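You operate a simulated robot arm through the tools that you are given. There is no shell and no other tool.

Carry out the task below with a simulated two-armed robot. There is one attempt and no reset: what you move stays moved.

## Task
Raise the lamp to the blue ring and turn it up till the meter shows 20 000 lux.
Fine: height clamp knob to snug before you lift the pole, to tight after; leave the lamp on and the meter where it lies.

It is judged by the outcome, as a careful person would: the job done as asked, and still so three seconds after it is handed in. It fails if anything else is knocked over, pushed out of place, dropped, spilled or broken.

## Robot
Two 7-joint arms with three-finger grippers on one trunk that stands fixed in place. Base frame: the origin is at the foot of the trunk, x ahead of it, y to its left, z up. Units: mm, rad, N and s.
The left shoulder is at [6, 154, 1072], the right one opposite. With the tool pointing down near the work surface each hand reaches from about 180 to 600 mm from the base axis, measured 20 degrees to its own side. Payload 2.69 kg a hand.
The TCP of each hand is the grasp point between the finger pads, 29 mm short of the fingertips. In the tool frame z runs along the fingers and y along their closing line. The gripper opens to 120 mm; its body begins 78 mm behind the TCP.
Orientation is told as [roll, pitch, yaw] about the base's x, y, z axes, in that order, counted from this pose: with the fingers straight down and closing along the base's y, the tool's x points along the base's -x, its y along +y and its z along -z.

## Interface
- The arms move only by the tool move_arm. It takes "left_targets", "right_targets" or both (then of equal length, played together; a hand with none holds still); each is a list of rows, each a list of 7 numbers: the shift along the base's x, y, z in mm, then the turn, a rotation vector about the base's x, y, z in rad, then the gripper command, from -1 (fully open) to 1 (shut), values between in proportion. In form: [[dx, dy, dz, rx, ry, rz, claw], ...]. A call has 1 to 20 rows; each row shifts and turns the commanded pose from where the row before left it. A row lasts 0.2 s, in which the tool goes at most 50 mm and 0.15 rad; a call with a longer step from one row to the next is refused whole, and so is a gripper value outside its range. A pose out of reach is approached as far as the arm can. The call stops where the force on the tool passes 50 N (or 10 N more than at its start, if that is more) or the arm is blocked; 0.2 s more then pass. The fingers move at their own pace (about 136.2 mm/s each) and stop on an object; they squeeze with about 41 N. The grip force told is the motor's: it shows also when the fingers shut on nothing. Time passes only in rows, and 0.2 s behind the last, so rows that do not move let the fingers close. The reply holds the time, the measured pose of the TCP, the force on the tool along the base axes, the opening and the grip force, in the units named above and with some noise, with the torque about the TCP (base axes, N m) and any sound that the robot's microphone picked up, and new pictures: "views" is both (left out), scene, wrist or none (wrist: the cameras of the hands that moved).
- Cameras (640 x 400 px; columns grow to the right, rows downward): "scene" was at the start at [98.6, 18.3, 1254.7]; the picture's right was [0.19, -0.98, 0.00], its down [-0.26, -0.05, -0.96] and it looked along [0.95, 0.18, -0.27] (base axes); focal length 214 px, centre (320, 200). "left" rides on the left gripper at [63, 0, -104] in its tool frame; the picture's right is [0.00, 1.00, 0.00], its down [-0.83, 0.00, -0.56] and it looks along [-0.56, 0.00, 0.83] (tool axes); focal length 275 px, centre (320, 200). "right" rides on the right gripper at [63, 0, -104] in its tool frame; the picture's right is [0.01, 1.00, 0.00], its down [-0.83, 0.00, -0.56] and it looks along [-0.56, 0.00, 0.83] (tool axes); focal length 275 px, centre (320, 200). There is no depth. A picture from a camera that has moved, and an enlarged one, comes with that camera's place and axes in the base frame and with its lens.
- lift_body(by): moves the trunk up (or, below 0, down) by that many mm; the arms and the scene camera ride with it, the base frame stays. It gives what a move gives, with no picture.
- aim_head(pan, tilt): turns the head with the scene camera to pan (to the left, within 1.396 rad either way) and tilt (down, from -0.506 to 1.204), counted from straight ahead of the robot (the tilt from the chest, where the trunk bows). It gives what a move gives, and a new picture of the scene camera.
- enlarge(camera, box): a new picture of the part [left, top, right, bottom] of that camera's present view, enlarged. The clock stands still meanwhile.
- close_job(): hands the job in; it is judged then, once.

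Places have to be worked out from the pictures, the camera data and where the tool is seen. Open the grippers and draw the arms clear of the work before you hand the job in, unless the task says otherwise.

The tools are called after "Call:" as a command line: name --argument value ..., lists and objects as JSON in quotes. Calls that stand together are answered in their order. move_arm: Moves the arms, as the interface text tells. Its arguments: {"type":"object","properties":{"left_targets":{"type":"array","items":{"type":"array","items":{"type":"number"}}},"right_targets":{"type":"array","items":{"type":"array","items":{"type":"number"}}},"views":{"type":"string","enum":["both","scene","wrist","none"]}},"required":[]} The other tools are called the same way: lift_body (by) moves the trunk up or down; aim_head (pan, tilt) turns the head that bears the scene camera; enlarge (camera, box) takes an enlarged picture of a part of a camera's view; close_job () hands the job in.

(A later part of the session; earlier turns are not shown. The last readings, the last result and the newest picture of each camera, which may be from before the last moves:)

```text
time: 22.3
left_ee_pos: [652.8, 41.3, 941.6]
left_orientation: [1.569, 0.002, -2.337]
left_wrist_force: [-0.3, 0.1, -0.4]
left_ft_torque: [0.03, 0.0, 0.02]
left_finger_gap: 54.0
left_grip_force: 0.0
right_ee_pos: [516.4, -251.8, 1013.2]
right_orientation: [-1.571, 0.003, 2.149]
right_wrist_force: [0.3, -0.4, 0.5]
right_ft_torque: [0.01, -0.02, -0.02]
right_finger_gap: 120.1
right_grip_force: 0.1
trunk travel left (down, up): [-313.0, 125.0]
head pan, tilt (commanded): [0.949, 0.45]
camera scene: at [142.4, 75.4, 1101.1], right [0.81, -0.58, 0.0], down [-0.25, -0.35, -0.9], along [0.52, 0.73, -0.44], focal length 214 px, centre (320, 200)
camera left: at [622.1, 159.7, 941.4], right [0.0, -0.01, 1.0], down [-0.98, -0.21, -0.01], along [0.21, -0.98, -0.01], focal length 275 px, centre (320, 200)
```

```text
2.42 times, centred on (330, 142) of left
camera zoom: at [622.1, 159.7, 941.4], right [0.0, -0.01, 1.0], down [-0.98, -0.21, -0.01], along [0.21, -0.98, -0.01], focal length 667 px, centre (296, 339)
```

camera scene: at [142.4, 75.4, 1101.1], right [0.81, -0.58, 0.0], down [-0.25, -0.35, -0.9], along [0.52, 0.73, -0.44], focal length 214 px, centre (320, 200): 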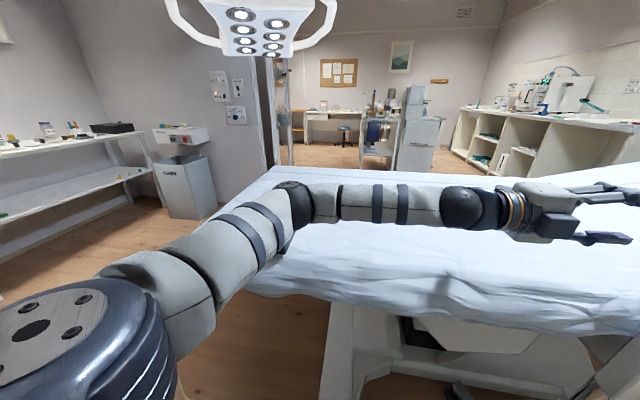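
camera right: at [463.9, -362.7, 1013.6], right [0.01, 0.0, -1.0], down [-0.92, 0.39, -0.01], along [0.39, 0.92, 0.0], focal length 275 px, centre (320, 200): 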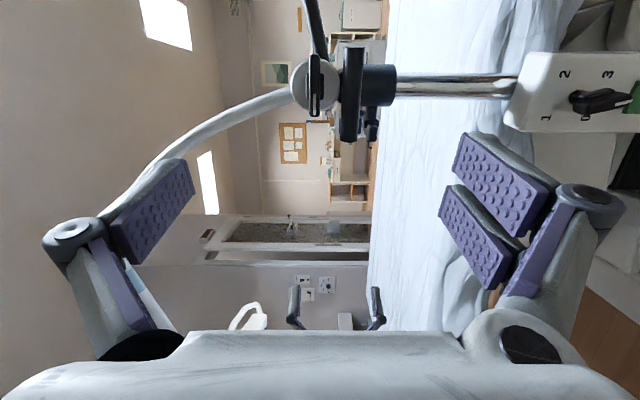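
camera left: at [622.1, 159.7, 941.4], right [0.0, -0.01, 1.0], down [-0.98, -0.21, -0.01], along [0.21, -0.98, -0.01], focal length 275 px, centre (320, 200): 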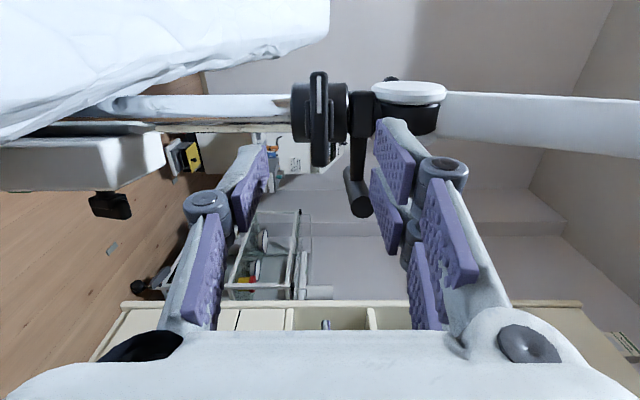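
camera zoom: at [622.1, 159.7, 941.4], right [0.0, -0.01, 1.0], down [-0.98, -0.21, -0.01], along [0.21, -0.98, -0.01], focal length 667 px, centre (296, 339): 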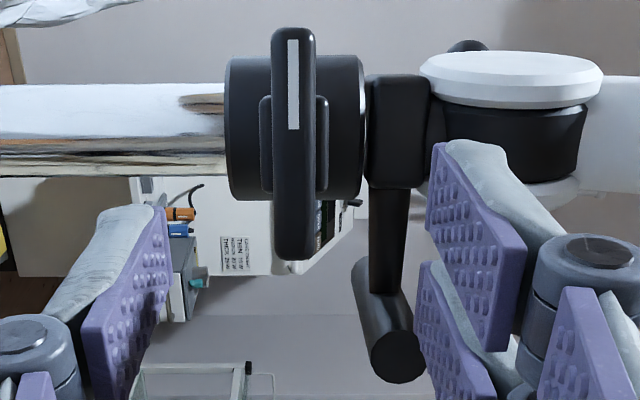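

The knob bar centre works out at [721.5,-31,940.5], about 99 mm ahead of the left TCP. I narrow the fingers to 42 mm and advance 70 mm along the tool axis with a small lateral correction.

Call:
move_arm --left_targets '[[0, 0, 0, 0, 0, 0, 0.3], [9.3, -13.0, -0.3, 0, 0, 0, 0.3], [10.3, -10.6, -0.3, 0, 0, 0, 0.3], [10.3, -9.9, -0.3, 0, 0, 0, 0.3], [10, -9.6, 0, 0, 0, 0, 0.3], [8, -8, 0, 0, 0, 0, 0.3]]' --views "both"

```text
time: 23.7
left_ee_pos: [699.3, -7.9, 941.7]
left_orientation: [1.569, 0.004, -2.336]
left_wrist_force: [-0.2, -0.7, 0.1]
left_ft_torque: [0.01, -0.01, -0.01]
left_finger_gap: 42.3
left_grip_force: 0.1
right_ee_pos: [516.8, -251.8, 1012.8]
right_orientation: [-1.572, 0.002, 2.145]
right_wrist_force: [-0.3, 0.1, -0.3]
right_ft_torque: [-0.02, -0.01, 0.02]
right_finger_gap: 120.1
right_grip_force: 0.0
trunk travel left (down, up): [-313.0, 125.0]
head pan, tilt (commanded): [0.949, 0.45]
camera scene: at [142.4, 75.4, 1101.1], right [0.81, -0.58, 0.0], down [-0.25, -0.35, -0.9], along [0.52, 0.73, -0.44], focal length 214 px, centre (320, 200)
camera left: at [669.3, 110.5, 941.9], right [0.0, -0.01, 1.0], down [-0.98, -0.21, -0.01], along [0.21, -0.98, -0.01], focal length 275 px, centre (320, 200)
```

scene: 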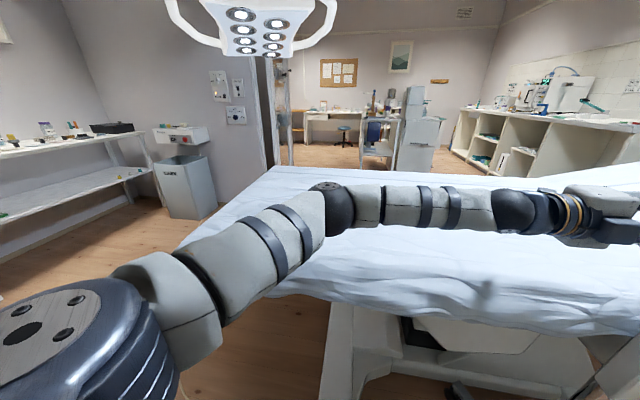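
left: 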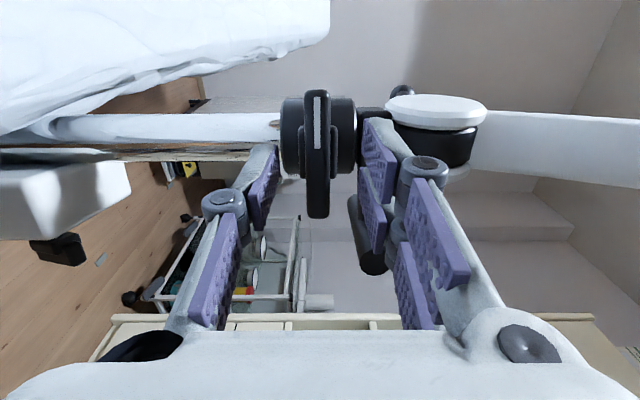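

The bar sits midway between the fingers about 32 mm ahead. I advance 18 mm and close gently on the knob's bar.

Call:
move_arm --left_targets '[[6.5, -6.5, -0.4, 0, 0, 0, 0.3], [6.3, -6.3, -0.4, 0, 0, 0, 0.3], [0, 0, 0, 0, 0, 0, 0.5], [0, 0, 0, 0, 0, 0, 0.6], [0, 0, 0, 0, 0, 0, 0.7], [0, 0, 0, 0, 0, 0, 0.8]]' --views "wrist"

```text
time: 25.1
left_ee_pos: [711.3, -19.5, 940.1]
left_orientation: [1.57, 0.005, -2.338]
left_wrist_force: [0.7, -1.2, 0.1]
left_ft_torque: [-0.02, 0.01, 0.26]
left_finger_gap: 21.7
left_grip_force: 40.7
right_ee_pos: [516.7, -253.5, 1011.9]
right_orientation: [-1.572, 0.002, 2.146]
right_wrist_force: [-0.7, 0.4, -0.2]
right_ft_torque: [-0.03, -0.03, 0.01]
right_finger_gap: 119.9
right_grip_force: 0.0
trunk travel left (down, up): [-313.0, 125.0]
head pan, tilt (commanded): [0.949, 0.45]
camera left: at [681.3, 98.0, 940.8], right [0.0, -0.01, 1.0], down [-0.98, -0.21, 0.0], along [0.21, -0.98, -0.01], focal length 275 px, centre (320, 200)
```

left: 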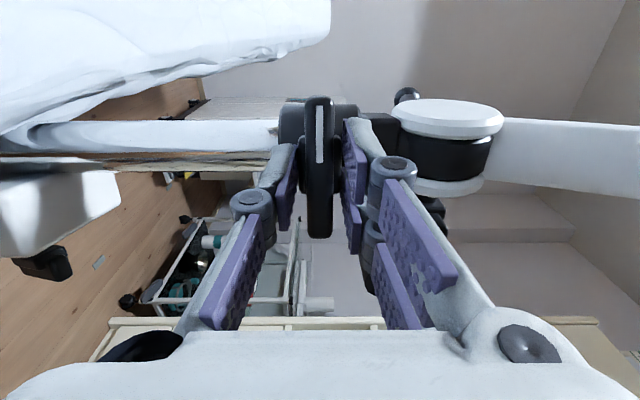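

The fingers hold the knob's hub (gap 21.7 mm, 41 N). I turn it a little counter-clockwise (loosening) and read the torque.

Call:
move_arm --left_targets '[[0, 0, 0, -0.072, 0.0694, 0, 0.9]]' --views "none"

Call:
enlarge --camera "left" --box '[250, 70, 410, 250]'

```text
time: 25.5
left_ee_pos: [711.8, -19.1, 940.3]
left_orientation: [1.567, -0.095, -2.335]
left_wrist_force: [-0.6, 2.9, 0.4]
left_ft_torque: [0.95, -0.92, -0.09]
left_finger_gap: 23.8
left_grip_force: 40.9
right_ee_pos: [515.8, -252.4, 1013.4]
right_orientation: [-1.571, 0.0, 2.149]
right_wrist_force: [0.1, -0.3, -0.1]
right_ft_torque: [0.04, 0.01, 0.0]
right_finger_gap: 119.9
right_grip_force: 0.1
trunk travel left (down, up): [-313.0, 125.0]
head pan, tilt (commanded): [0.949, 0.45]
```

```text
2.22 times, centred on (330, 160) of left
camera zoom: at [681.0, 98.0, 934.8], right [0.07, 0.06, 1.0], down [-0.97, -0.21, 0.08], along [0.22, -0.98, 0.05], focal length 612 px, centre (298, 289)
```

zoom: 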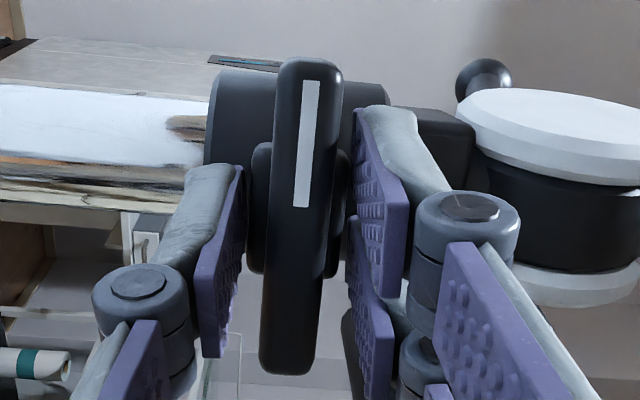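

The knob resists with about 1.3 N m and has hardly turned yet, so it is tight. I turn a further 0.1 rad in the loosening direction and see whether it breaks free.

Call:
move_arm --left_targets '[[0, 0, 0, -0.072, 0.0694, 0, 1.0]]' --views "none"

Call:
enlarge --camera "left" --box '[250, 70, 410, 250]'

```text
time: 25.9
left_ee_pos: [711.9, -18.6, 940.9]
left_orientation: [1.567, -0.199, -2.336]
left_wrist_force: [6.7, 3.7, 0.5]
left_ft_torque: [1.04, -0.95, 0.33]
left_finger_gap: 25.8
left_grip_force: 41.4
right_ee_pos: [516.8, -252.6, 1011.9]
right_orientation: [-1.572, 0.003, 2.146]
right_wrist_force: [0.5, 0.0, 0.3]
right_ft_torque: [0.0, 0.03, 0.02]
right_finger_gap: 120.1
right_grip_force: 0.0
trunk travel left (down, up): [-313.0, 125.0]
head pan, tilt (commanded): [0.949, 0.45]
```

```text
2.22 times, centred on (330, 160) of left
camera zoom: at [680.9, 98.1, 928.4], right [0.13, 0.14, 0.98], down [-0.97, -0.2, 0.16], along [0.22, -0.97, 0.1], focal length 612 px, centre (298, 289)
```

zoom: 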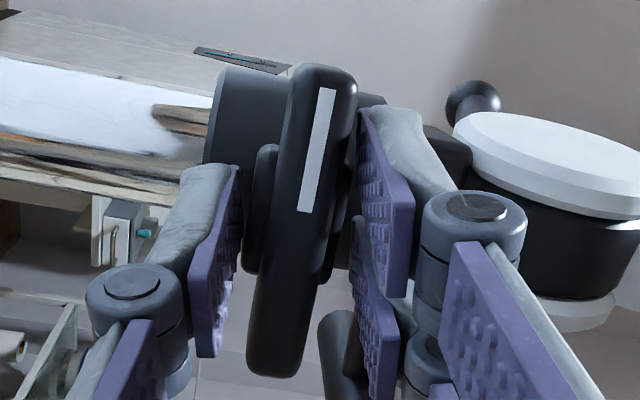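

The hand rotated about 0.2 rad but the knob stayed still (bar now tilted in the hand). I rotate back to neutral and test the clockwise direction gently.

Call:
move_arm --left_targets '[[0, 0, 0, 0.072, -0.0694, 0, 0.9], [0, 0, 0, 0.072, -0.0694, 0, 0.9], [0, 0, 0, 0.072, -0.0694, 0, 0.9]]' --views "none"

Call:
enlarge --camera "left" --box '[250, 70, 410, 250]'

```text
time: 26.7
left_ee_pos: [712.1, -19.8, 939.3]
left_orientation: [1.568, 0.105, -2.338]
left_wrist_force: [2.8, 9.8, 1.7]
left_ft_torque: [-0.44, -0.29, 0.23]
left_finger_gap: 22.2
left_grip_force: 41.0
right_ee_pos: [517.2, -251.5, 1013.2]
right_orientation: [-1.571, 0.002, 2.147]
right_wrist_force: [-0.6, 0.1, -0.4]
right_ft_torque: [-0.01, -0.02, -0.03]
right_finger_gap: 120.2
right_grip_force: 0.1
trunk travel left (down, up): [-313.0, 125.0]
head pan, tilt (commanded): [0.949, 0.45]
```

```text
2.22 times, centred on (330, 160) of left
camera zoom: at [681.0, 97.5, 947.1], right [-0.07, -0.08, 0.99], down [-0.97, -0.21, -0.09], along [0.22, -0.97, -0.06], focal length 612 px, centre (298, 289)
```

zoom: 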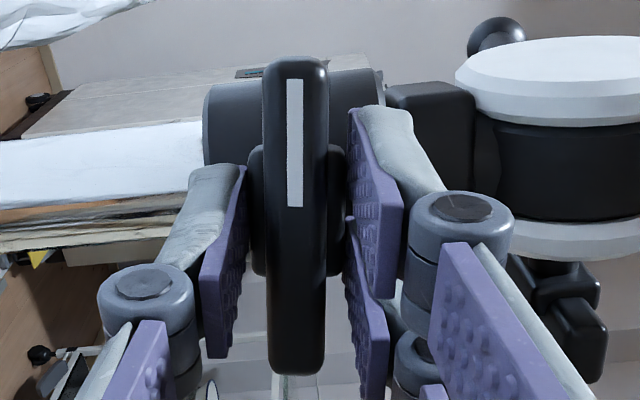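

Turning clockwise, the knob followed freely (about 0.1 N m): it was at its loose stop, so clockwise tightens. I go on clockwise in small steps, watching the torque about the knob axis.

Call:
move_arm --left_targets '[[0, 0, 0, 0.072, -0.0694, 0, 0.9], [0, 0, 0, 0.072, -0.0694, 0, 0.9]]' --views "none"

Call:
enlarge --camera "left" --box '[250, 70, 410, 250]'

```text
time: 27.3
left_ee_pos: [711.6, -20.5, 940.3]
left_orientation: [1.571, 0.306, -2.336]
left_wrist_force: [0.3, 10.5, 3.7]
left_ft_torque: [-0.65, -0.43, 0.51]
left_finger_gap: 22.2
left_grip_force: 40.9
right_ee_pos: [516.1, -249.8, 1014.3]
right_orientation: [-1.57, 0.002, 2.148]
right_wrist_force: [0.8, -0.5, 0.1]
right_ft_torque: [-0.02, -0.01, 0.03]
right_finger_gap: 120.0
right_grip_force: 0.0
trunk travel left (down, up): [-313.0, 125.0]
head pan, tilt (commanded): [0.949, 0.45]
```

```text
2.22 times, centred on (330, 160) of left
camera zoom: at [679.2, 95.3, 959.6], right [-0.21, -0.22, 0.95], down [-0.95, -0.19, -0.25], along [0.23, -0.96, -0.17], focal length 612 px, centre (298, 289)
```

zoom: 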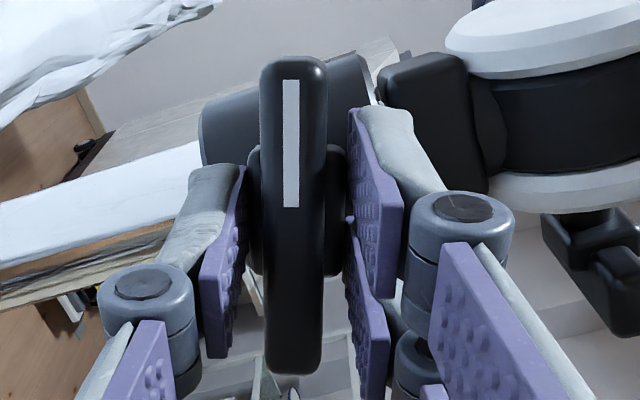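

The knob follows (now about 0.3 rad from start, axis torque ~0.17 N m), but side loads show the true axis points a bit more to the right than my tool axis. I correct the pose slightly and from now on turn about [0.59,-0.81,0].

Call:
move_arm --left_targets '[[0, 1, 0.3, -0.04, -0.035, 0, 0.9]]' --views "none"

```text
time: 27.7
left_ee_pos: [711.6, -21.4, 938.2]
left_orientation: [1.624, 0.298, -2.321]
left_wrist_force: [5.9, 4.0, 1.8]
left_ft_torque: [0.25, 0.19, -0.73]
left_finger_gap: 21.9
left_grip_force: 41.2
right_ee_pos: [518.1, -252.8, 1013.5]
right_orientation: [-1.573, 0.001, 2.147]
right_wrist_force: [0.1, 0.1, -0.1]
right_ft_torque: [-0.01, 0.0, 0.02]
right_finger_gap: 119.8
right_grip_force: 0.1
trunk travel left (down, up): [-313.0, 125.0]
head pan, tilt (commanded): [0.949, 0.45]
```

The side torques changed sign, so the axis lies between; I turn on clockwise about [0.62,-0.785,0] by 0.2 rad with a slight yaw correction.

Call:
move_arm --left_targets '[[0, 0, 0, 0.066, -0.075, -0.015, 0.9], [0, 0, 0, 0.066, -0.075, 0, 0.9]]' --views "none"

Call:
enlarge --camera "left" --box '[250, 70, 410, 250]'

```text
time: 28.3
left_ee_pos: [711.9, -19.9, 939.6]
left_orientation: [1.643, 0.498, -2.328]
left_wrist_force: [3.0, 4.0, 1.0]
left_ft_torque: [-0.48, -0.3, 0.65]
left_finger_gap: 22.1
left_grip_force: 40.9
right_ee_pos: [516.6, -252.1, 1012.6]
right_orientation: [-1.571, 0.003, 2.147]
right_wrist_force: [-0.1, -0.2, -0.5]
right_ft_torque: [-0.01, -0.01, 0.01]
right_finger_gap: 120.2
right_grip_force: 0.0
trunk travel left (down, up): [-313.0, 125.0]
head pan, tilt (commanded): [0.949, 0.45]
```

```text
2.22 times, centred on (330, 160) of left
camera zoom: at [677.9, 94.2, 962.6], right [-0.38, -0.3, 0.87], down [-0.89, -0.13, -0.44], along [0.25, -0.94, -0.21], focal length 612 px, centre (298, 289)
```

zoom: 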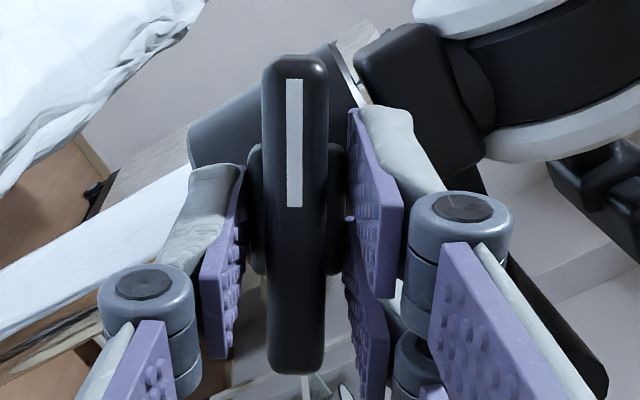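

The knob follows at about 0.5 rad with little resistance (~0.1 N m). I continue another 0.3 rad.

Call:
move_arm --left_targets '[[0, 0, 0, 0.0636, -0.0772, 0.01, 0.9], [0, 0, 0, 0.0636, -0.0772, 0, 0.9], [0, 0, 0, 0.0636, -0.0772, 0, 0.9]]' --views "none"

Call:
enlarge --camera "left" --box '[250, 70, 410, 250]'

```text
time: 29.1
left_ee_pos: [711.7, -18.5, 937.8]
left_orientation: [1.695, 0.793, -2.286]
left_wrist_force: [-0.4, 5.1, 0.2]
left_ft_torque: [-0.6, -0.35, 0.33]
left_finger_gap: 22.1
left_grip_force: 41.5
right_ee_pos: [517.5, -252.2, 1011.6]
right_orientation: [-1.57, 0.003, 2.147]
right_wrist_force: [0.0, 0.0, -0.2]
right_ft_torque: [0.0, 0.02, -0.04]
right_finger_gap: 119.6
right_grip_force: 0.0
trunk travel left (down, up): [-313.0, 125.0]
head pan, tilt (commanded): [0.949, 0.45]
```

```text
2.22 times, centred on (330, 160) of left
camera zoom: at [670.1, 88.0, 974.6], right [-0.56, -0.45, 0.69], down [-0.76, -0.04, -0.64], along [0.32, -0.89, -0.33], focal length 612 px, centre (298, 289)
```

zoom: 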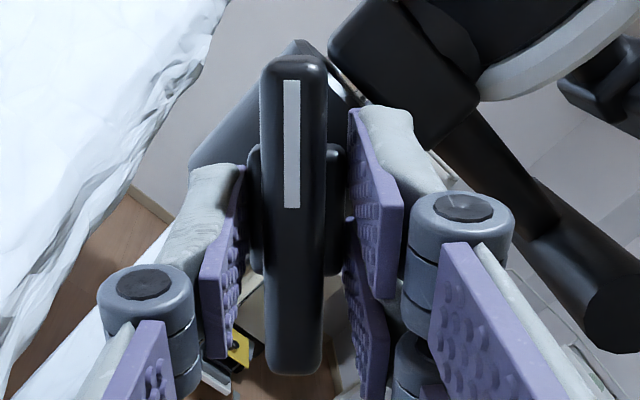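

About 0.8 rad turned, still free. I continue clockwise another 0.3 rad, with a small correction against the side torque.

Call:
move_arm --left_targets '[[0, 0, 0, 0.0506, -0.0882, 0.01, 0.9], [0, 0, 0, 0.0606, -0.0792, 0, 0.9], [0, 0, 0, 0.0606, -0.0792, 0, 0.9]]' --views "none"

Call:
enlarge --camera "left" --box '[250, 70, 410, 250]'

```text
time: 29.9
left_ee_pos: [712.7, -18.7, 937.3]
left_orientation: [1.855, 1.081, -2.148]
left_wrist_force: [1.2, 3.1, 0.4]
left_ft_torque: [-0.36, -0.15, -0.01]
left_finger_gap: 22.2
left_grip_force: 40.8
right_ee_pos: [518.2, -251.9, 1012.3]
right_orientation: [-1.572, 0.0, 2.148]
right_wrist_force: [0.2, -0.3, 0.1]
right_ft_torque: [0.0, -0.02, 0.0]
right_finger_gap: 119.8
right_grip_force: 0.1
trunk travel left (down, up): [-313.0, 125.0]
head pan, tilt (commanded): [0.949, 0.45]
```

```text
2.22 times, centred on (330, 160) of left
camera zoom: at [659.9, 81.0, 979.9], right [-0.7, -0.56, 0.45], down [-0.58, 0.08, -0.81], along [0.42, -0.83, -0.38], focal length 612 px, centre (298, 289)
```

zoom: 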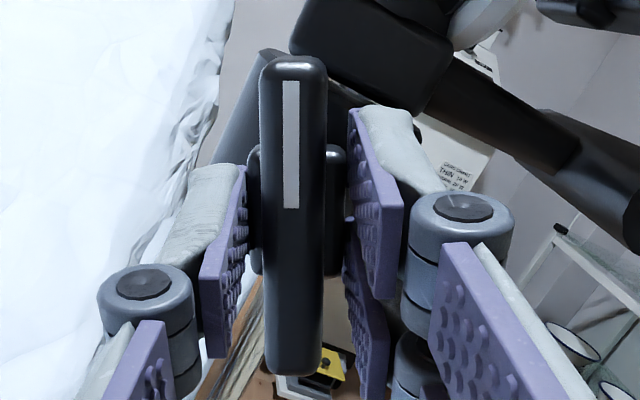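

About 1.1 rad turned, axis torque still ~0.1 N m. I continue in 0.3 rad steps until the resistance rises.

Call:
move_arm --left_targets '[[0, 0, 0, 0.0606, -0.0792, 0, 0.9], [0, 0, 0, 0.0606, -0.0792, 0, 0.9], [0, 0, 0, 0.0606, -0.0792, 0, 0.9]]' --views "none"

Call:
enlarge --camera "left" --box '[250, 70, 410, 250]'

```text
time: 30.7
left_ee_pos: [712.7, -18.6, 937.2]
left_orientation: [2.298, 1.342, -1.731]
left_wrist_force: [-6.2, 10.9, 0.2]
left_ft_torque: [0.12, 0.22, -0.27]
left_finger_gap: 21.8
left_grip_force: 40.7
right_ee_pos: [517.5, -251.5, 1012.1]
right_orientation: [-1.57, 0.001, 2.148]
right_wrist_force: [-1.2, 0.6, 0.1]
right_ft_torque: [0.0, -0.03, -0.01]
right_finger_gap: 120.1
right_grip_force: 0.2
trunk travel left (down, up): [-313.0, 125.0]
head pan, tilt (commanded): [0.949, 0.45]
```

```text
2.22 times, centred on (330, 160) of left
camera zoom: at [650.2, 73.3, 983.6], right [-0.77, -0.61, 0.16], down [-0.38, 0.24, -0.89], along [0.51, -0.75, -0.42], focal length 612 px, centre (298, 289)
```

zoom: 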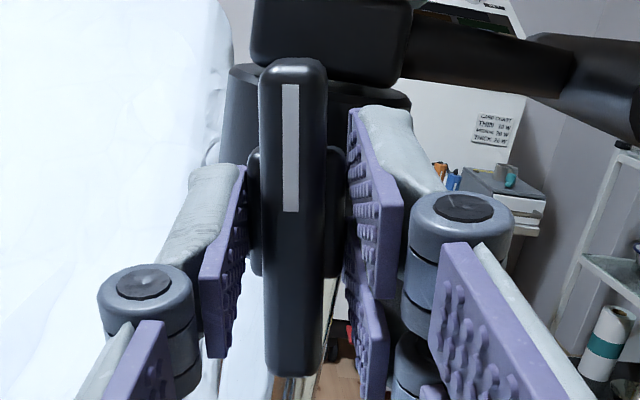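

The bar is now almost upright (about 1.4 rad), torque still ~0.1 N m; a 12 N push back along the tool appears, so I ease back 1.5 mm and continue in finer steps.

Call:
move_arm --left_targets '[[-0.9, 1.2, 0, 0.0606, -0.0792, 0, 0.9]]' --views "none"

Call:
move_arm --left_targets '[[0, 0, 0, 0.0606, -0.0792, 0, 0.9]]' --views "none"

Call:
move_arm --left_targets '[[0, 0, 0, 0.0606, -0.0792, 0, 0.9]]' --views "none"

Call:
enlarge --camera "left" --box '[250, 70, 410, 250]'

```text
time: 31.1
left_ee_pos: [713.1, -18.2, 937.6]
left_orientation: [2.707, 1.399, -1.329]
left_wrist_force: [7.7, 2.0, -1.0]
left_ft_torque: [-0.22, -0.03, -0.14]
left_finger_gap: 22.3
left_grip_force: 41.1
right_ee_pos: [518.3, -252.2, 1011.2]
right_orientation: [-1.568, -0.001, 2.146]
right_wrist_force: [0.5, -0.5, -0.1]
right_ft_torque: [0.02, -0.01, 0.03]
right_finger_gap: 119.7
right_grip_force: 0.0
trunk travel left (down, up): [-313.0, 125.0]
head pan, tilt (commanded): [0.949, 0.45]
```

```text
time: 31.5
left_ee_pos: [712.7, -19.5, 936.7]
left_orientation: [-2.982, 1.412, -0.744]
left_wrist_force: [8.1, 1.5, -0.4]
left_ft_torque: [-0.76, 1.11, -0.19]
left_finger_gap: 22.5
left_grip_force: 40.7
right_ee_pos: [519.3, -251.3, 1012.8]
right_orientation: [-1.569, 0.001, 2.147]
right_wrist_force: [-0.2, -0.3, 0.2]
right_ft_torque: [0.0, 0.0, 0.0]
right_finger_gap: 120.2
right_grip_force: 0.1
trunk travel left (down, up): [-313.0, 125.0]
head pan, tilt (commanded): [0.949, 0.45]
```

```text
time: 31.9
left_ee_pos: [714.1, -19.7, 938.4]
left_orientation: [-2.465, 1.367, -0.233]
left_wrist_force: [10.5, -0.4, 0.5]
left_ft_torque: [-0.69, 1.36, -0.13]
left_finger_gap: 25.2
left_grip_force: 40.9
right_ee_pos: [518.9, -251.7, 1011.1]
right_orientation: [-1.569, 0.0, 2.147]
right_wrist_force: [-1.0, -0.3, -0.5]
right_ft_torque: [0.0, 0.0, 0.02]
right_finger_gap: 120.4
right_grip_force: 0.0
trunk travel left (down, up): [-313.0, 125.0]
head pan, tilt (commanded): [0.949, 0.45]
```

```text
2.22 times, centred on (330, 160) of left
camera zoom: at [639.6, 65.7, 984.2], right [-0.78, -0.62, -0.13], down [-0.16, 0.4, -0.9], along [0.61, -0.68, -0.41], focal length 612 px, centre (298, 289)
```

zoom: 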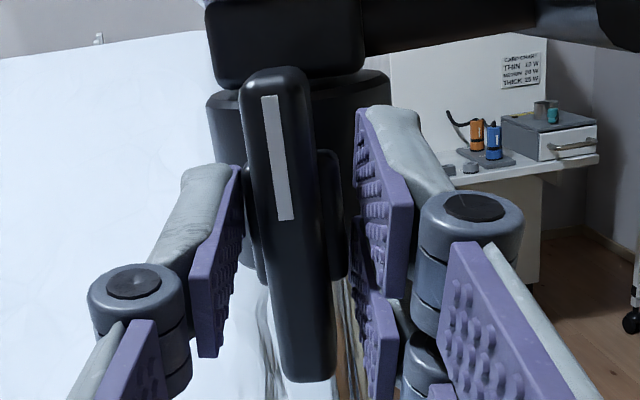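

At about 1.55 rad the knob met firm resistance (torque jumped from 0.1 to 1.4 N m with the hub slipping in the fingers): so it ran freely for a quarter turn to a stop. I ease the hand back 0.13 rad to relieve it, keeping hold of the knob.

Call:
move_arm --left_targets '[[0, 0, 0, -0.0788, 0.103, 0, 0.9], [0, 0, 0, 0, 0, 0, 0.9]]' --views "none"

Call:
aim_head --pan 0.0 --tilt 0.25

Call:
enlarge --camera "scene" --box '[250, 120, 430, 260]'

Call:
enlarge --camera "left" --box '[250, 70, 410, 250]'

```text
time: 32.5
left_ee_pos: [714.4, -18.5, 940.8]
left_orientation: [3.136, 1.411, -0.908]
left_wrist_force: [16.6, -1.7, -1.3]
left_ft_torque: [0.42, 0.75, -0.1]
left_finger_gap: 22.1
left_grip_force: 41.5
right_ee_pos: [518.2, -252.2, 1011.0]
right_orientation: [-1.57, 0.001, 2.147]
right_wrist_force: [0.3, 0.2, 0.0]
right_ft_torque: [0.01, 0.01, 0.01]
right_finger_gap: 120.1
right_grip_force: 0.0
trunk travel left (down, up): [-313.0, 125.0]
head pan, tilt (commanded): [0.949, 0.45]
```

```text
time: 33.7
left_ee_pos: [714.1, -19.5, 939.5]
left_orientation: [3.129, 1.409, -0.91]
left_wrist_force: [26.6, -3.3, 9.5]
left_ft_torque: [-0.56, 0.16, 0.1]
left_finger_gap: 22.1
left_grip_force: 40.8
right_ee_pos: [518.2, -252.3, 1011.6]
right_orientation: [-1.57, -0.001, 2.146]
right_wrist_force: [0.7, 1.3, 0.6]
right_ft_torque: [0.0, 0.0, 0.0]
right_finger_gap: 119.8
right_grip_force: 0.0
trunk travel left (down, up): [-313.0, 125.0]
head pan, tilt (commanded): [0.0, 0.25]
camera scene: at [184.3, 0.5, 1119.4], right [0.0, -1.0, 0.0], down [-0.25, 0.0, -0.97], along [0.97, 0.0, -0.25], focal length 214 px, centre (320, 200)
```

scene: 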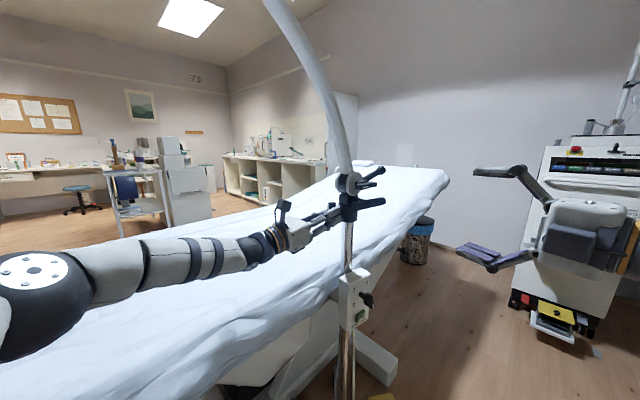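

```text
2.86 times, centred on (340, 190) of scene
camera zoom: at [184.3, 0.5, 1119.4], right [0.0, -1.0, 0.0], down [-0.25, 0.0, -0.97], along [0.97, 0.0, -0.25], focal length 613 px, centre (263, 229)
```

zoom: 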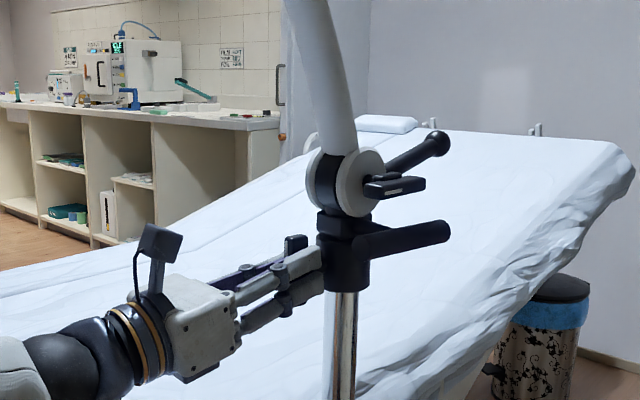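

```text
2.22 times, centred on (330, 160) of left
camera zoom: at [644.1, 69.4, 985.8], right [-0.78, -0.62, 0.0], down [-0.26, 0.33, -0.91], along [0.57, -0.71, -0.42], focal length 612 px, centre (298, 289)
```

zoom: 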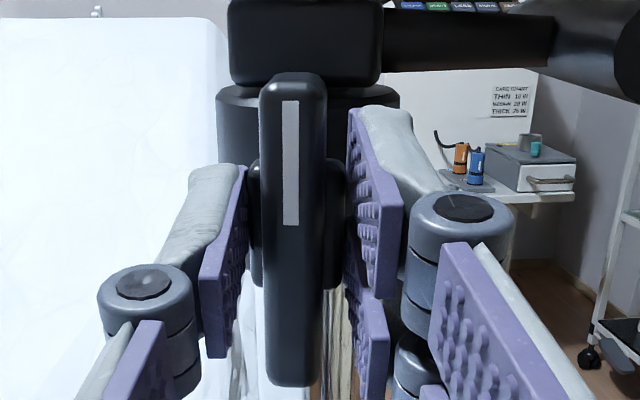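

The bar is upright and aligned in the hand, but a 27 N side pull along x has built up on the stand, so I relieve it by shifting the left hand forward 3 mm.

Call:
move_arm --left_targets '[[2, 0, 0.5, 0, 0, 0, 0.9], [0, 0, 0, 0, 0, 0, 0.9]]' --views "none"

```text
time: 34.3
left_ee_pos: [713.3, -19.0, 940.1]
left_orientation: [3.13, 1.411, -0.912]
left_wrist_force: [9.2, 4.4, 5.4]
left_ft_torque: [-1.22, -0.24, -0.18]
left_finger_gap: 22.2
left_grip_force: 41.2
right_ee_pos: [518.0, -252.1, 1012.2]
right_orientation: [-1.571, 0.0, 2.149]
right_wrist_force: [-0.4, -0.5, 0.6]
right_ft_torque: [0.01, 0.05, 0.0]
right_finger_gap: 119.8
right_grip_force: 0.1
trunk travel left (down, up): [-313.0, 125.0]
head pan, tilt (commanded): [0.0, 0.25]
```

The load fell to about 11 N. I open the left fingers to let the knob rest free, and bring the right hand to a standoff 80 mm from the bar handle with fingers at about 50 mm.

Call:
move_arm --left_targets '[[0, 0, 0, 0, 0, 0, 0.4], [0, 0, 0, 0, 0, 0, 0.3], [0, 0, 0, 0, 0, 0, 0.3], [0, 0, 0, 0, 0, 0, 0.3], [0, 0, 0, 0, 0, 0, 0.3]]' --right_targets '[[18.4, 15.6, -6.3, 0, 0, 0, -0.6], [18.4, 15.6, -6.3, 0, 0, 0, -0.2], [18.4, 15.6, -6.3, 0, 0, 0, 0.15], [18.4, 15.6, -6.3, 0, 0, 0, 0.15], [18.4, 15.6, -6.3, 0, 0, 0, 0.15]]' --views "both"

```text
time: 35.5
left_ee_pos: [713.6, -19.5, 940.6]
left_orientation: [3.138, 1.411, -0.905]
left_wrist_force: [-0.3, -0.4, -0.4]
left_ft_torque: [0.03, 0.02, -0.01]
left_finger_gap: 42.0
left_grip_force: 0.1
right_ee_pos: [608.6, -172.9, 983.5]
right_orientation: [-1.571, 0.0, 2.144]
right_wrist_force: [-0.1, -0.3, 0.8]
right_ft_torque: [-0.02, 0.03, 0.02]
right_finger_gap: 51.1
right_grip_force: 0.1
trunk travel left (down, up): [-313.0, 125.0]
head pan, tilt (commanded): [0.0, 0.25]
camera scene: at [182.4, 0.7, 1119.7], right [0.0, -1.0, 0.0], down [-0.25, 0.0, -0.97], along [0.97, 0.0, -0.25], focal length 214 px, centre (320, 200)
camera right: at [555.5, -282.3, 983.4], right [0.0, 0.0, -1.0], down [-0.92, 0.4, 0.0], along [0.4, 0.92, 0.0], focal length 275 px, centre (320, 200)
camera left: at [644.1, 68.8, 986.2], right [-0.78, -0.62, 0.0], down [-0.26, 0.33, -0.91], along [0.57, -0.71, -0.42], focal length 275 px, centre (320, 200)
```

scene: 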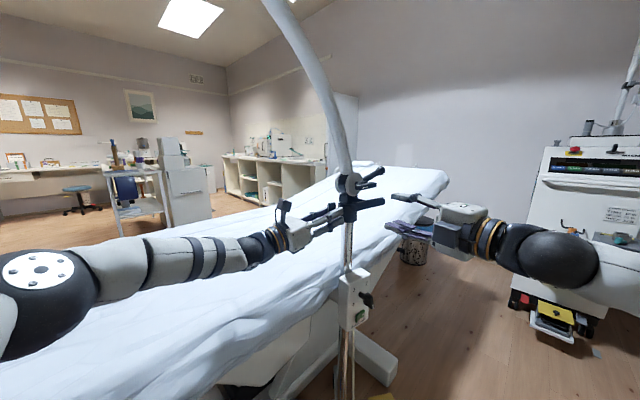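
right: 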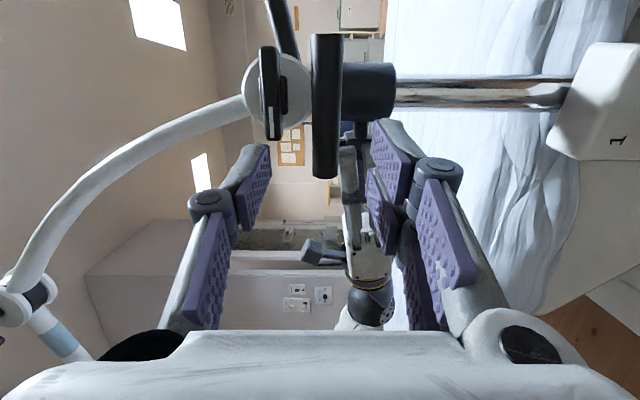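
left: 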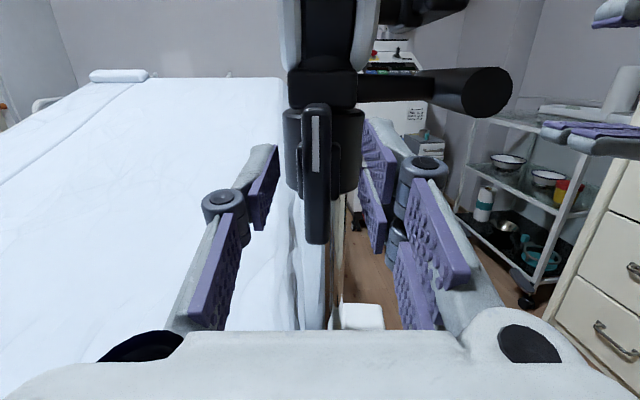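

The handle is seen at z≈978.5, 97 mm ahead of the right TCP, with the second T-knob above and beyond it. I lower 5 mm and advance 55 mm, then check.

Call:
move_arm --right_targets '[[11.5, 7.5, -2.5, 0, 0, 0, 0.15], [11.5, 7.5, -2.5, 0, 0, 0, 0.15], [11.5, 7.3, 0, 0, 0, 0, 0.15], [11.5, 7.3, 0, 0, 0, 0, 0.15]]' --views "wrist"

```text
time: 36.5
left_ee_pos: [713.9, -19.0, 941.1]
left_orientation: [3.138, 1.409, -0.905]
left_wrist_force: [-0.2, 1.1, -0.8]
left_ft_torque: [0.0, -0.03, 0.0]
left_finger_gap: 42.1
left_grip_force: 0.1
right_ee_pos: [653.5, -144.3, 977.0]
right_orientation: [-1.57, -0.001, 2.146]
right_wrist_force: [0.6, 0.6, -0.2]
right_ft_torque: [-0.01, -0.02, -0.02]
right_finger_gap: 50.8
right_grip_force: 0.1
trunk travel left (down, up): [-313.0, 125.0]
head pan, tilt (commanded): [0.0, 0.25]
camera right: at [601.2, -254.2, 977.5], right [0.0, 0.0, -1.0], down [-0.92, 0.39, 0.0], along [0.39, 0.92, 0.0], focal length 275 px, centre (320, 200)
```

right: 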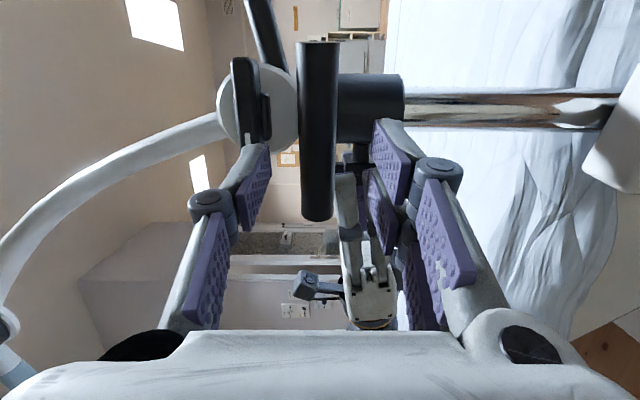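

The bar is centred in height. I narrow the right fingers to 36 mm so the upper finger passes under the second T-knob, advance 27 mm so the tips overhang the bar by about 12 mm, and look.

Call:
move_arm --right_targets '[[0, 0, 0, 0, 0, 0, 0.4], [0, 0, 0, 0, 0, 0, 0.4], [7.7, 4.4, 0.2, 0, 0, 0, 0.4], [7.7, 4.4, 0.2, 0, 0, 0, 0.4], [7.7, 4.5, 0.2, 0, 0, 0, 0.4]]' --views "wrist"

```text
time: 37.7
left_ee_pos: [713.4, -18.3, 941.5]
left_orientation: [3.139, 1.408, -0.904]
left_wrist_force: [0.4, 0.0, 0.5]
left_ft_torque: [0.0, 0.0, -0.01]
left_finger_gap: 42.0
left_grip_force: 0.0
right_ee_pos: [675.6, -132.2, 976.4]
right_orientation: [-1.573, 0.0, 2.147]
right_wrist_force: [0.1, -0.3, -1.3]
right_ft_torque: [0.01, -0.02, 0.04]
right_finger_gap: 35.8
right_grip_force: 0.2
trunk travel left (down, up): [-313.0, 125.0]
head pan, tilt (commanded): [0.0, 0.25]
camera right: at [623.5, -242.1, 977.8], right [0.0, 0.0, -1.0], down [-0.92, 0.39, 0.0], along [0.39, 0.92, 0.0], focal length 275 px, centre (320, 200)
```

right: 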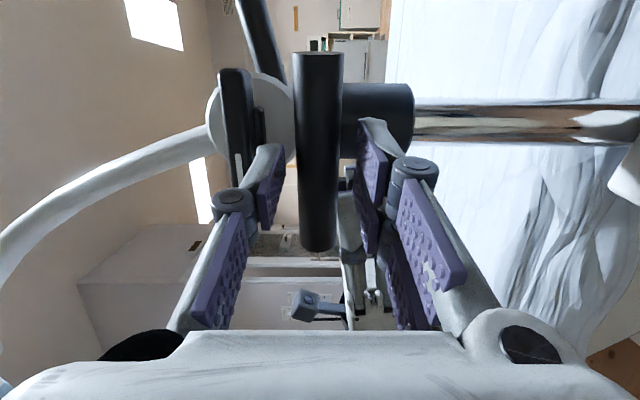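

No contact so far and the bar lies between the pads. I close the right gripper on the handle.

Call:
move_arm --right_targets '[[0, 0, 0, 0, 0, 0, 0.55], [0, 0, 0, 0, 0, 0, 0.65], [0, 0, 0, 0, 0, 0, 0.8], [0, 0, 0, 0, 0, 0, 0.9]]' --views "wrist"

Call:
enlarge --camera "right" --box '[190, 40, 430, 280]'

```text
time: 38.7
left_ee_pos: [713.8, -20.0, 940.9]
left_orientation: [3.139, 1.41, -0.903]
left_wrist_force: [-0.6, -0.5, 0.8]
left_ft_torque: [0.0, -0.01, 0.0]
left_finger_gap: 42.4
left_grip_force: 0.1
right_ee_pos: [675.8, -133.6, 977.1]
right_orientation: [-1.574, 0.002, 2.146]
right_wrist_force: [3.5, 0.0, 8.1]
right_ft_torque: [0.26, -0.02, 0.15]
right_finger_gap: 21.5
right_grip_force: 40.9
trunk travel left (down, up): [-313.0, 125.0]
head pan, tilt (commanded): [0.0, 0.25]
camera right: at [623.3, -241.9, 978.6], right [0.0, 0.0, -1.0], down [-0.92, 0.39, -0.01], along [0.39, 0.92, 0.0], focal length 275 px, centre (320, 200)
```

right: 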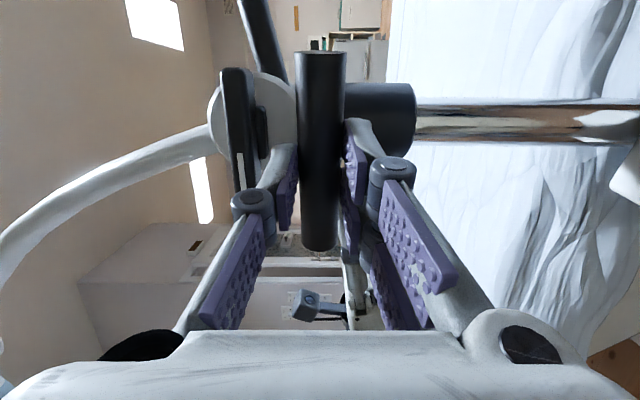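

```text
1.67 times, centred on (310, 160) of right
camera zoom: at [623.3, -241.9, 978.6], right [0.0, 0.0, -1.0], down [-0.92, 0.39, -0.01], along [0.39, 0.92, 0.0], focal length 459 px, centre (337, 267)
```

zoom: 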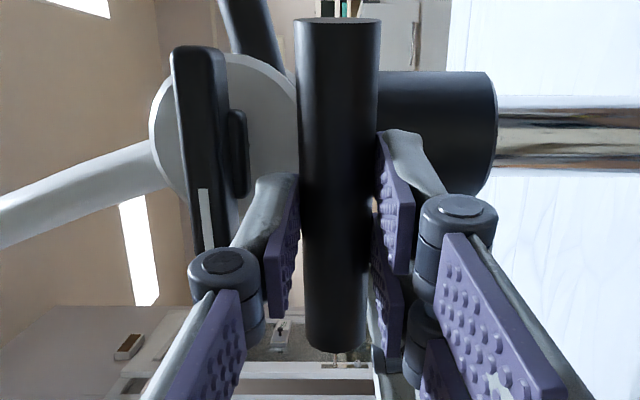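

The right hand holds the handle firmly (gap 21.5 mm, pressing it down about 8 N). With the knob at the quarter-turn stop I test a tiny lift of 3 mm to feel whether the pole is locked.

Call:
move_arm --right_targets '[[0, 0, 1.5, 0, 0, 0, 0.9], [0, 0, 1.5, 0, 0, 0, 0.9]]' --views "none"

```text
time: 39.3
left_ee_pos: [713.0, -20.3, 942.0]
left_orientation: [-3.137, 1.412, -0.898]
left_wrist_force: [-0.4, -0.4, 0.4]
left_ft_torque: [0.02, -0.03, -0.02]
left_finger_gap: 42.0
left_grip_force: 0.1
right_ee_pos: [675.9, -131.9, 977.9]
right_orientation: [-1.567, 0.0, 2.147]
right_wrist_force: [-12.4, -5.6, -0.7]
right_ft_torque: [-0.19, 0.32, 0.28]
right_finger_gap: 21.5
right_grip_force: 41.0
trunk travel left (down, up): [-313.0, 125.0]
head pan, tilt (commanded): [0.0, 0.25]
```

The vertical load is now about zero. I raise another 3 mm to put an upward pull on the pole.

Call:
move_arm --right_targets '[[0.5, 0, 1.5, 0, 0, 0, 0.9], [0.5, 0, 1.5, 0, 0, 0, 0.9]]' --views "none"

Call:
enlarge --camera "left" --box '[270, 50, 380, 170]'

```text
time: 39.9
left_ee_pos: [712.2, -19.7, 942.2]
left_orientation: [-3.134, 1.411, -0.891]
left_wrist_force: [0.6, 1.1, 0.1]
left_ft_torque: [0.0, 0.05, 0.0]
left_finger_gap: 42.1
left_grip_force: 0.1
right_ee_pos: [676.5, -132.1, 985.5]
right_orientation: [-1.572, -0.001, 2.147]
right_wrist_force: [-18.2, -5.8, 0.6]
right_ft_torque: [0.04, 0.28, -0.56]
right_finger_gap: 21.5
right_grip_force: 40.9
trunk travel left (down, up): [-313.0, 125.0]
head pan, tilt (commanded): [0.0, 0.25]
```

```text
3.33 times, centred on (325, 110) of left
camera zoom: at [642.6, 68.2, 987.4], right [-0.78, -0.62, -0.01], down [-0.25, 0.33, -0.91], along [0.57, -0.71, -0.42], focal length 918 px, centre (303, 500)
```

zoom: 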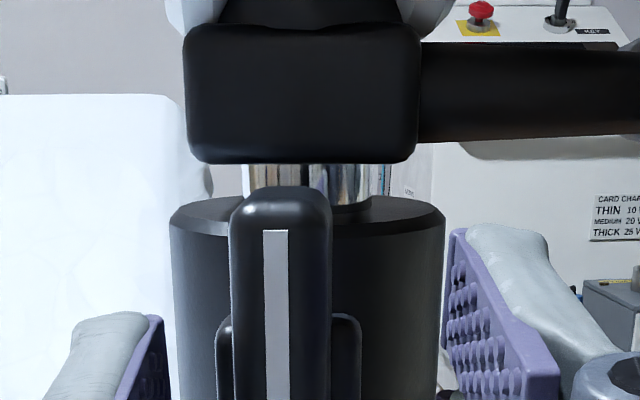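

The pole rose about 6–8 mm with almost no vertical force, and the inner chrome pole shows above the collar, so it is not locked at this knob position. I relieve the sideways load and test lowering by 2 mm to feel weight and friction.

Call:
move_arm --right_targets '[[-2, -0.7, 0, 0, 0, 0, 0.9]]' --views "none"

Call:
move_arm --right_targets '[[0, 0, -2, 0, 0, 0, 0.9]]' --views "none"

Call:
move_arm --right_targets '[[0, 0, 2, 0, 0, 0, 0.9]]' --views "none"

Call:
enlarge --camera "left" --box '[270, 50, 380, 170]'

```text
time: 40.3
left_ee_pos: [713.9, -19.3, 939.9]
left_orientation: [3.136, 1.412, -0.907]
left_wrist_force: [-0.3, -0.6, 0.5]
left_ft_torque: [-0.02, -0.01, -0.03]
left_finger_gap: 42.0
left_grip_force: 0.0
right_ee_pos: [675.8, -132.6, 983.4]
right_orientation: [-1.571, 0.002, 2.146]
right_wrist_force: [5.2, 1.9, 0.5]
right_ft_torque: [0.22, -0.11, 0.42]
right_finger_gap: 21.7
right_grip_force: 41.5
trunk travel left (down, up): [-313.0, 125.0]
head pan, tilt (commanded): [0.0, 0.25]
```

```text
time: 40.7
left_ee_pos: [715.0, -19.2, 939.5]
left_orientation: [3.137, 1.411, -0.905]
left_wrist_force: [0.7, 0.5, -1.1]
left_ft_torque: [-0.01, 0.01, 0.02]
left_finger_gap: 42.1
left_grip_force: 0.0
right_ee_pos: [676.3, -132.5, 981.5]
right_orientation: [-1.571, 0.003, 2.148]
right_wrist_force: [0.9, 3.5, -0.1]
right_ft_torque: [0.05, 0.18, -0.7]
right_finger_gap: 21.8
right_grip_force: 41.0
trunk travel left (down, up): [-313.0, 125.0]
head pan, tilt (commanded): [0.0, 0.25]
```

```text
time: 41.1
left_ee_pos: [713.7, -20.1, 941.2]
left_orientation: [3.137, 1.41, -0.907]
left_wrist_force: [0.8, 0.7, 0.0]
left_ft_torque: [0.0, 0.0, 0.03]
left_finger_gap: 42.2
left_grip_force: 0.2
right_ee_pos: [677.2, -132.5, 982.1]
right_orientation: [-1.569, 0.001, 2.146]
right_wrist_force: [-2.1, 5.8, -0.1]
right_ft_torque: [-0.04, 0.36, -0.69]
right_finger_gap: 21.6
right_grip_force: 40.7
trunk travel left (down, up): [-313.0, 125.0]
head pan, tilt (commanded): [0.0, 0.25]
```

```text
3.33 times, centred on (325, 110) of left
camera zoom: at [644.2, 69.3, 986.1], right [-0.78, -0.62, 0.0], down [-0.26, 0.33, -0.91], along [0.57, -0.71, -0.42], focal length 918 px, centre (303, 500)
```

zoom: 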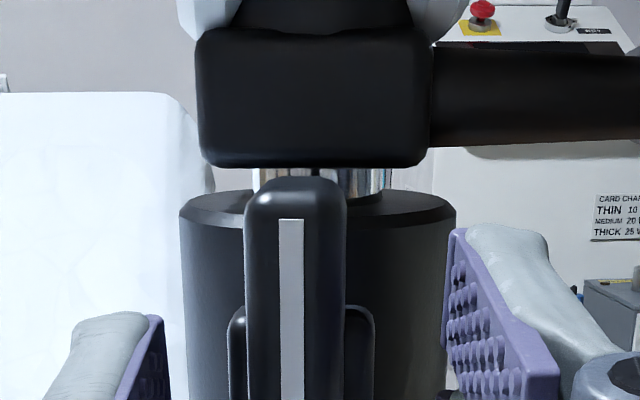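

The pole moves up and down with practically no force, so at this end the clamp is loose; the starting end was then probably the tight one. I regrip the knob with the left hand to turn it back step by step while feeling the pole's friction with the right.

Call:
move_arm --left_targets '[[0, 0, 0, 0, 0, 0, 0.5], [0, 0, 0, 0, 0, 0, 0.6], [0, 0, 0, 0, 0, 0, 0.8], [0, 0, 0, 0, 0, 0, 0.9]]' --views "none"

Call:
enlarge --camera "left" --box '[250, 70, 410, 250]'

```text
time: 42.1
left_ee_pos: [714.9, -19.0, 940.1]
left_orientation: [3.131, 1.41, -0.912]
left_wrist_force: [1.0, -0.6, 0.8]
left_ft_torque: [-0.07, 0.44, -0.35]
left_finger_gap: 21.7
left_grip_force: 41.0
right_ee_pos: [677.1, -132.0, 984.4]
right_orientation: [-1.572, 0.003, 2.149]
right_wrist_force: [-2.4, 6.3, -0.1]
right_ft_torque: [0.13, 0.21, 0.38]
right_finger_gap: 21.6
right_grip_force: 41.0
trunk travel left (down, up): [-313.0, 125.0]
head pan, tilt (commanded): [0.0, 0.25]
```

```text
2.22 times, centred on (330, 160) of left
camera zoom: at [644.3, 69.4, 986.1], right [-0.78, -0.62, 0.0], down [-0.26, 0.33, -0.91], along [0.57, -0.71, -0.42], focal length 612 px, centre (298, 289)
```

zoom: 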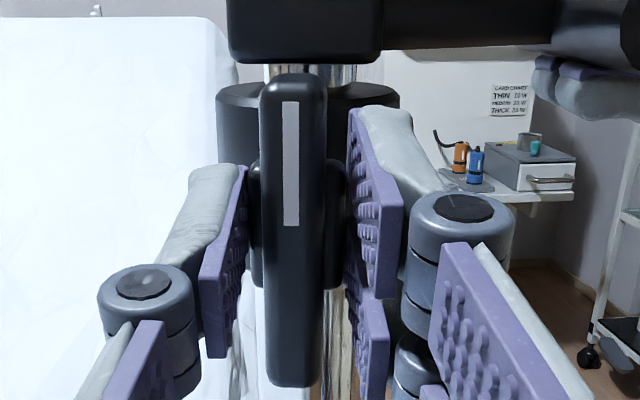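

Gripped squarely. I turn the knob back counter-clockwise 0.3 rad and then test the pole with a 2 mm lift and lower.

Call:
move_arm --left_targets '[[0, 0, 0, -0.0606, 0.0792, 0, 0.9], [0, 0, 0, -0.0606, 0.0792, 0, 0.9], [0, 0, 0, -0.0606, 0.0792, 0, 0.9]]' --views "none"

Call:
move_arm --right_targets '[[0, 0, 2, 0, 0, 0, 0.9]]' --views "none"

Call:
move_arm --right_targets '[[0, 0, -2, 0, 0, 0, 0.9]]' --views "none"

```text
time: 42.9
left_ee_pos: [712.6, -19.2, 940.1]
left_orientation: [2.033, 1.232, -1.986]
left_wrist_force: [18.1, -7.0, 3.8]
left_ft_torque: [0.6, 0.39, -0.3]
left_finger_gap: 22.1
left_grip_force: 41.3
right_ee_pos: [674.9, -132.0, 983.4]
right_orientation: [-1.571, 0.001, 2.15]
right_wrist_force: [-11.7, 9.2, 0.4]
right_ft_torque: [0.0, 0.22, -0.52]
right_finger_gap: 21.3
right_grip_force: 41.1
trunk travel left (down, up): [-313.0, 125.0]
head pan, tilt (commanded): [0.0, 0.25]
```

```text
time: 43.3
left_ee_pos: [713.5, -19.0, 941.4]
left_orientation: [2.031, 1.234, -1.983]
left_wrist_force: [28.6, -6.7, 3.0]
left_ft_torque: [-0.39, -0.27, 0.2]
left_finger_gap: 21.8
left_grip_force: 40.7
right_ee_pos: [675.8, -133.3, 984.3]
right_orientation: [-1.571, 0.001, 2.149]
right_wrist_force: [-24.7, 5.4, 0.3]
right_ft_torque: [-0.1, 0.15, 0.23]
right_finger_gap: 21.4
right_grip_force: 40.9
trunk travel left (down, up): [-313.0, 125.0]
head pan, tilt (commanded): [0.0, 0.25]
```

```text
time: 43.7
left_ee_pos: [713.5, -18.9, 940.7]
left_orientation: [2.033, 1.233, -1.981]
left_wrist_force: [37.6, -7.2, 4.1]
left_ft_torque: [-0.48, -0.35, 0.3]
left_finger_gap: 22.0
left_grip_force: 40.6
right_ee_pos: [676.0, -131.7, 983.5]
right_orientation: [-1.576, 0.002, 2.149]
right_wrist_force: [-30.8, 4.4, -0.1]
right_ft_torque: [0.19, 0.08, 0.42]
right_finger_gap: 21.4
right_grip_force: 40.6
trunk travel left (down, up): [-313.0, 125.0]
head pan, tilt (commanded): [0.0, 0.25]
```

Side loads of about 30 N are building between the two hands along x. I relieve them by shifting the left hand forward 2 mm and the right hand back 1.5 mm.

Call:
move_arm --left_targets '[[2.5, 0, 0, 0, 0, 0, 0.9], [0, 0, 0, 0, 0, 0, 0.9]]' --right_targets '[[-1.5, -0.3, 0, 0, 0, 0, 0.9], [0, 0, 0, 0, 0, 0, 0.9]]' --views "none"

```text
time: 44.3
left_ee_pos: [713.7, -19.4, 940.1]
left_orientation: [2.041, 1.232, -1.984]
left_wrist_force: [-26.5, 10.2, 4.3]
left_ft_torque: [0.22, 0.12, -0.88]
left_finger_gap: 21.7
left_grip_force: 41.3
right_ee_pos: [676.6, -132.4, 981.6]
right_orientation: [-1.567, 0.002, 2.14]
right_wrist_force: [25.6, 12.1, -0.6]
right_ft_torque: [0.27, 0.16, 0.64]
right_finger_gap: 21.7
right_grip_force: 41.1
trunk travel left (down, up): [-313.0, 125.0]
head pan, tilt (commanded): [0.0, 0.25]
```

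That overshot to the other side; I take back about half of it.

Call:
move_arm --left_targets '[[-1.0, 0.3, 0, 0, 0, 0, 0.9], [0, 0, 0, 0, 0, 0, 0.9]]' --right_targets '[[0.7, 0.3, 0, 0, 0, 0, 0.9], [0, 0, 0, 0, 0, 0, 0.9]]' --views "none"

```text
time: 44.9
left_ee_pos: [713.7, -20.0, 940.1]
left_orientation: [2.031, 1.233, -1.991]
left_wrist_force: [-20.7, 0.2, 0.2]
left_ft_torque: [-0.95, -0.6, -0.41]
left_finger_gap: 22.0
left_grip_force: 41.2
right_ee_pos: [676.9, -132.1, 981.7]
right_orientation: [-1.568, 0.002, 2.144]
right_wrist_force: [18.2, 9.4, 0.2]
right_ft_torque: [-0.02, 0.14, -0.82]
right_finger_gap: 21.6
right_grip_force: 41.5
trunk travel left (down, up): [-313.0, 125.0]
head pan, tilt (commanded): [0.0, 0.25]
```

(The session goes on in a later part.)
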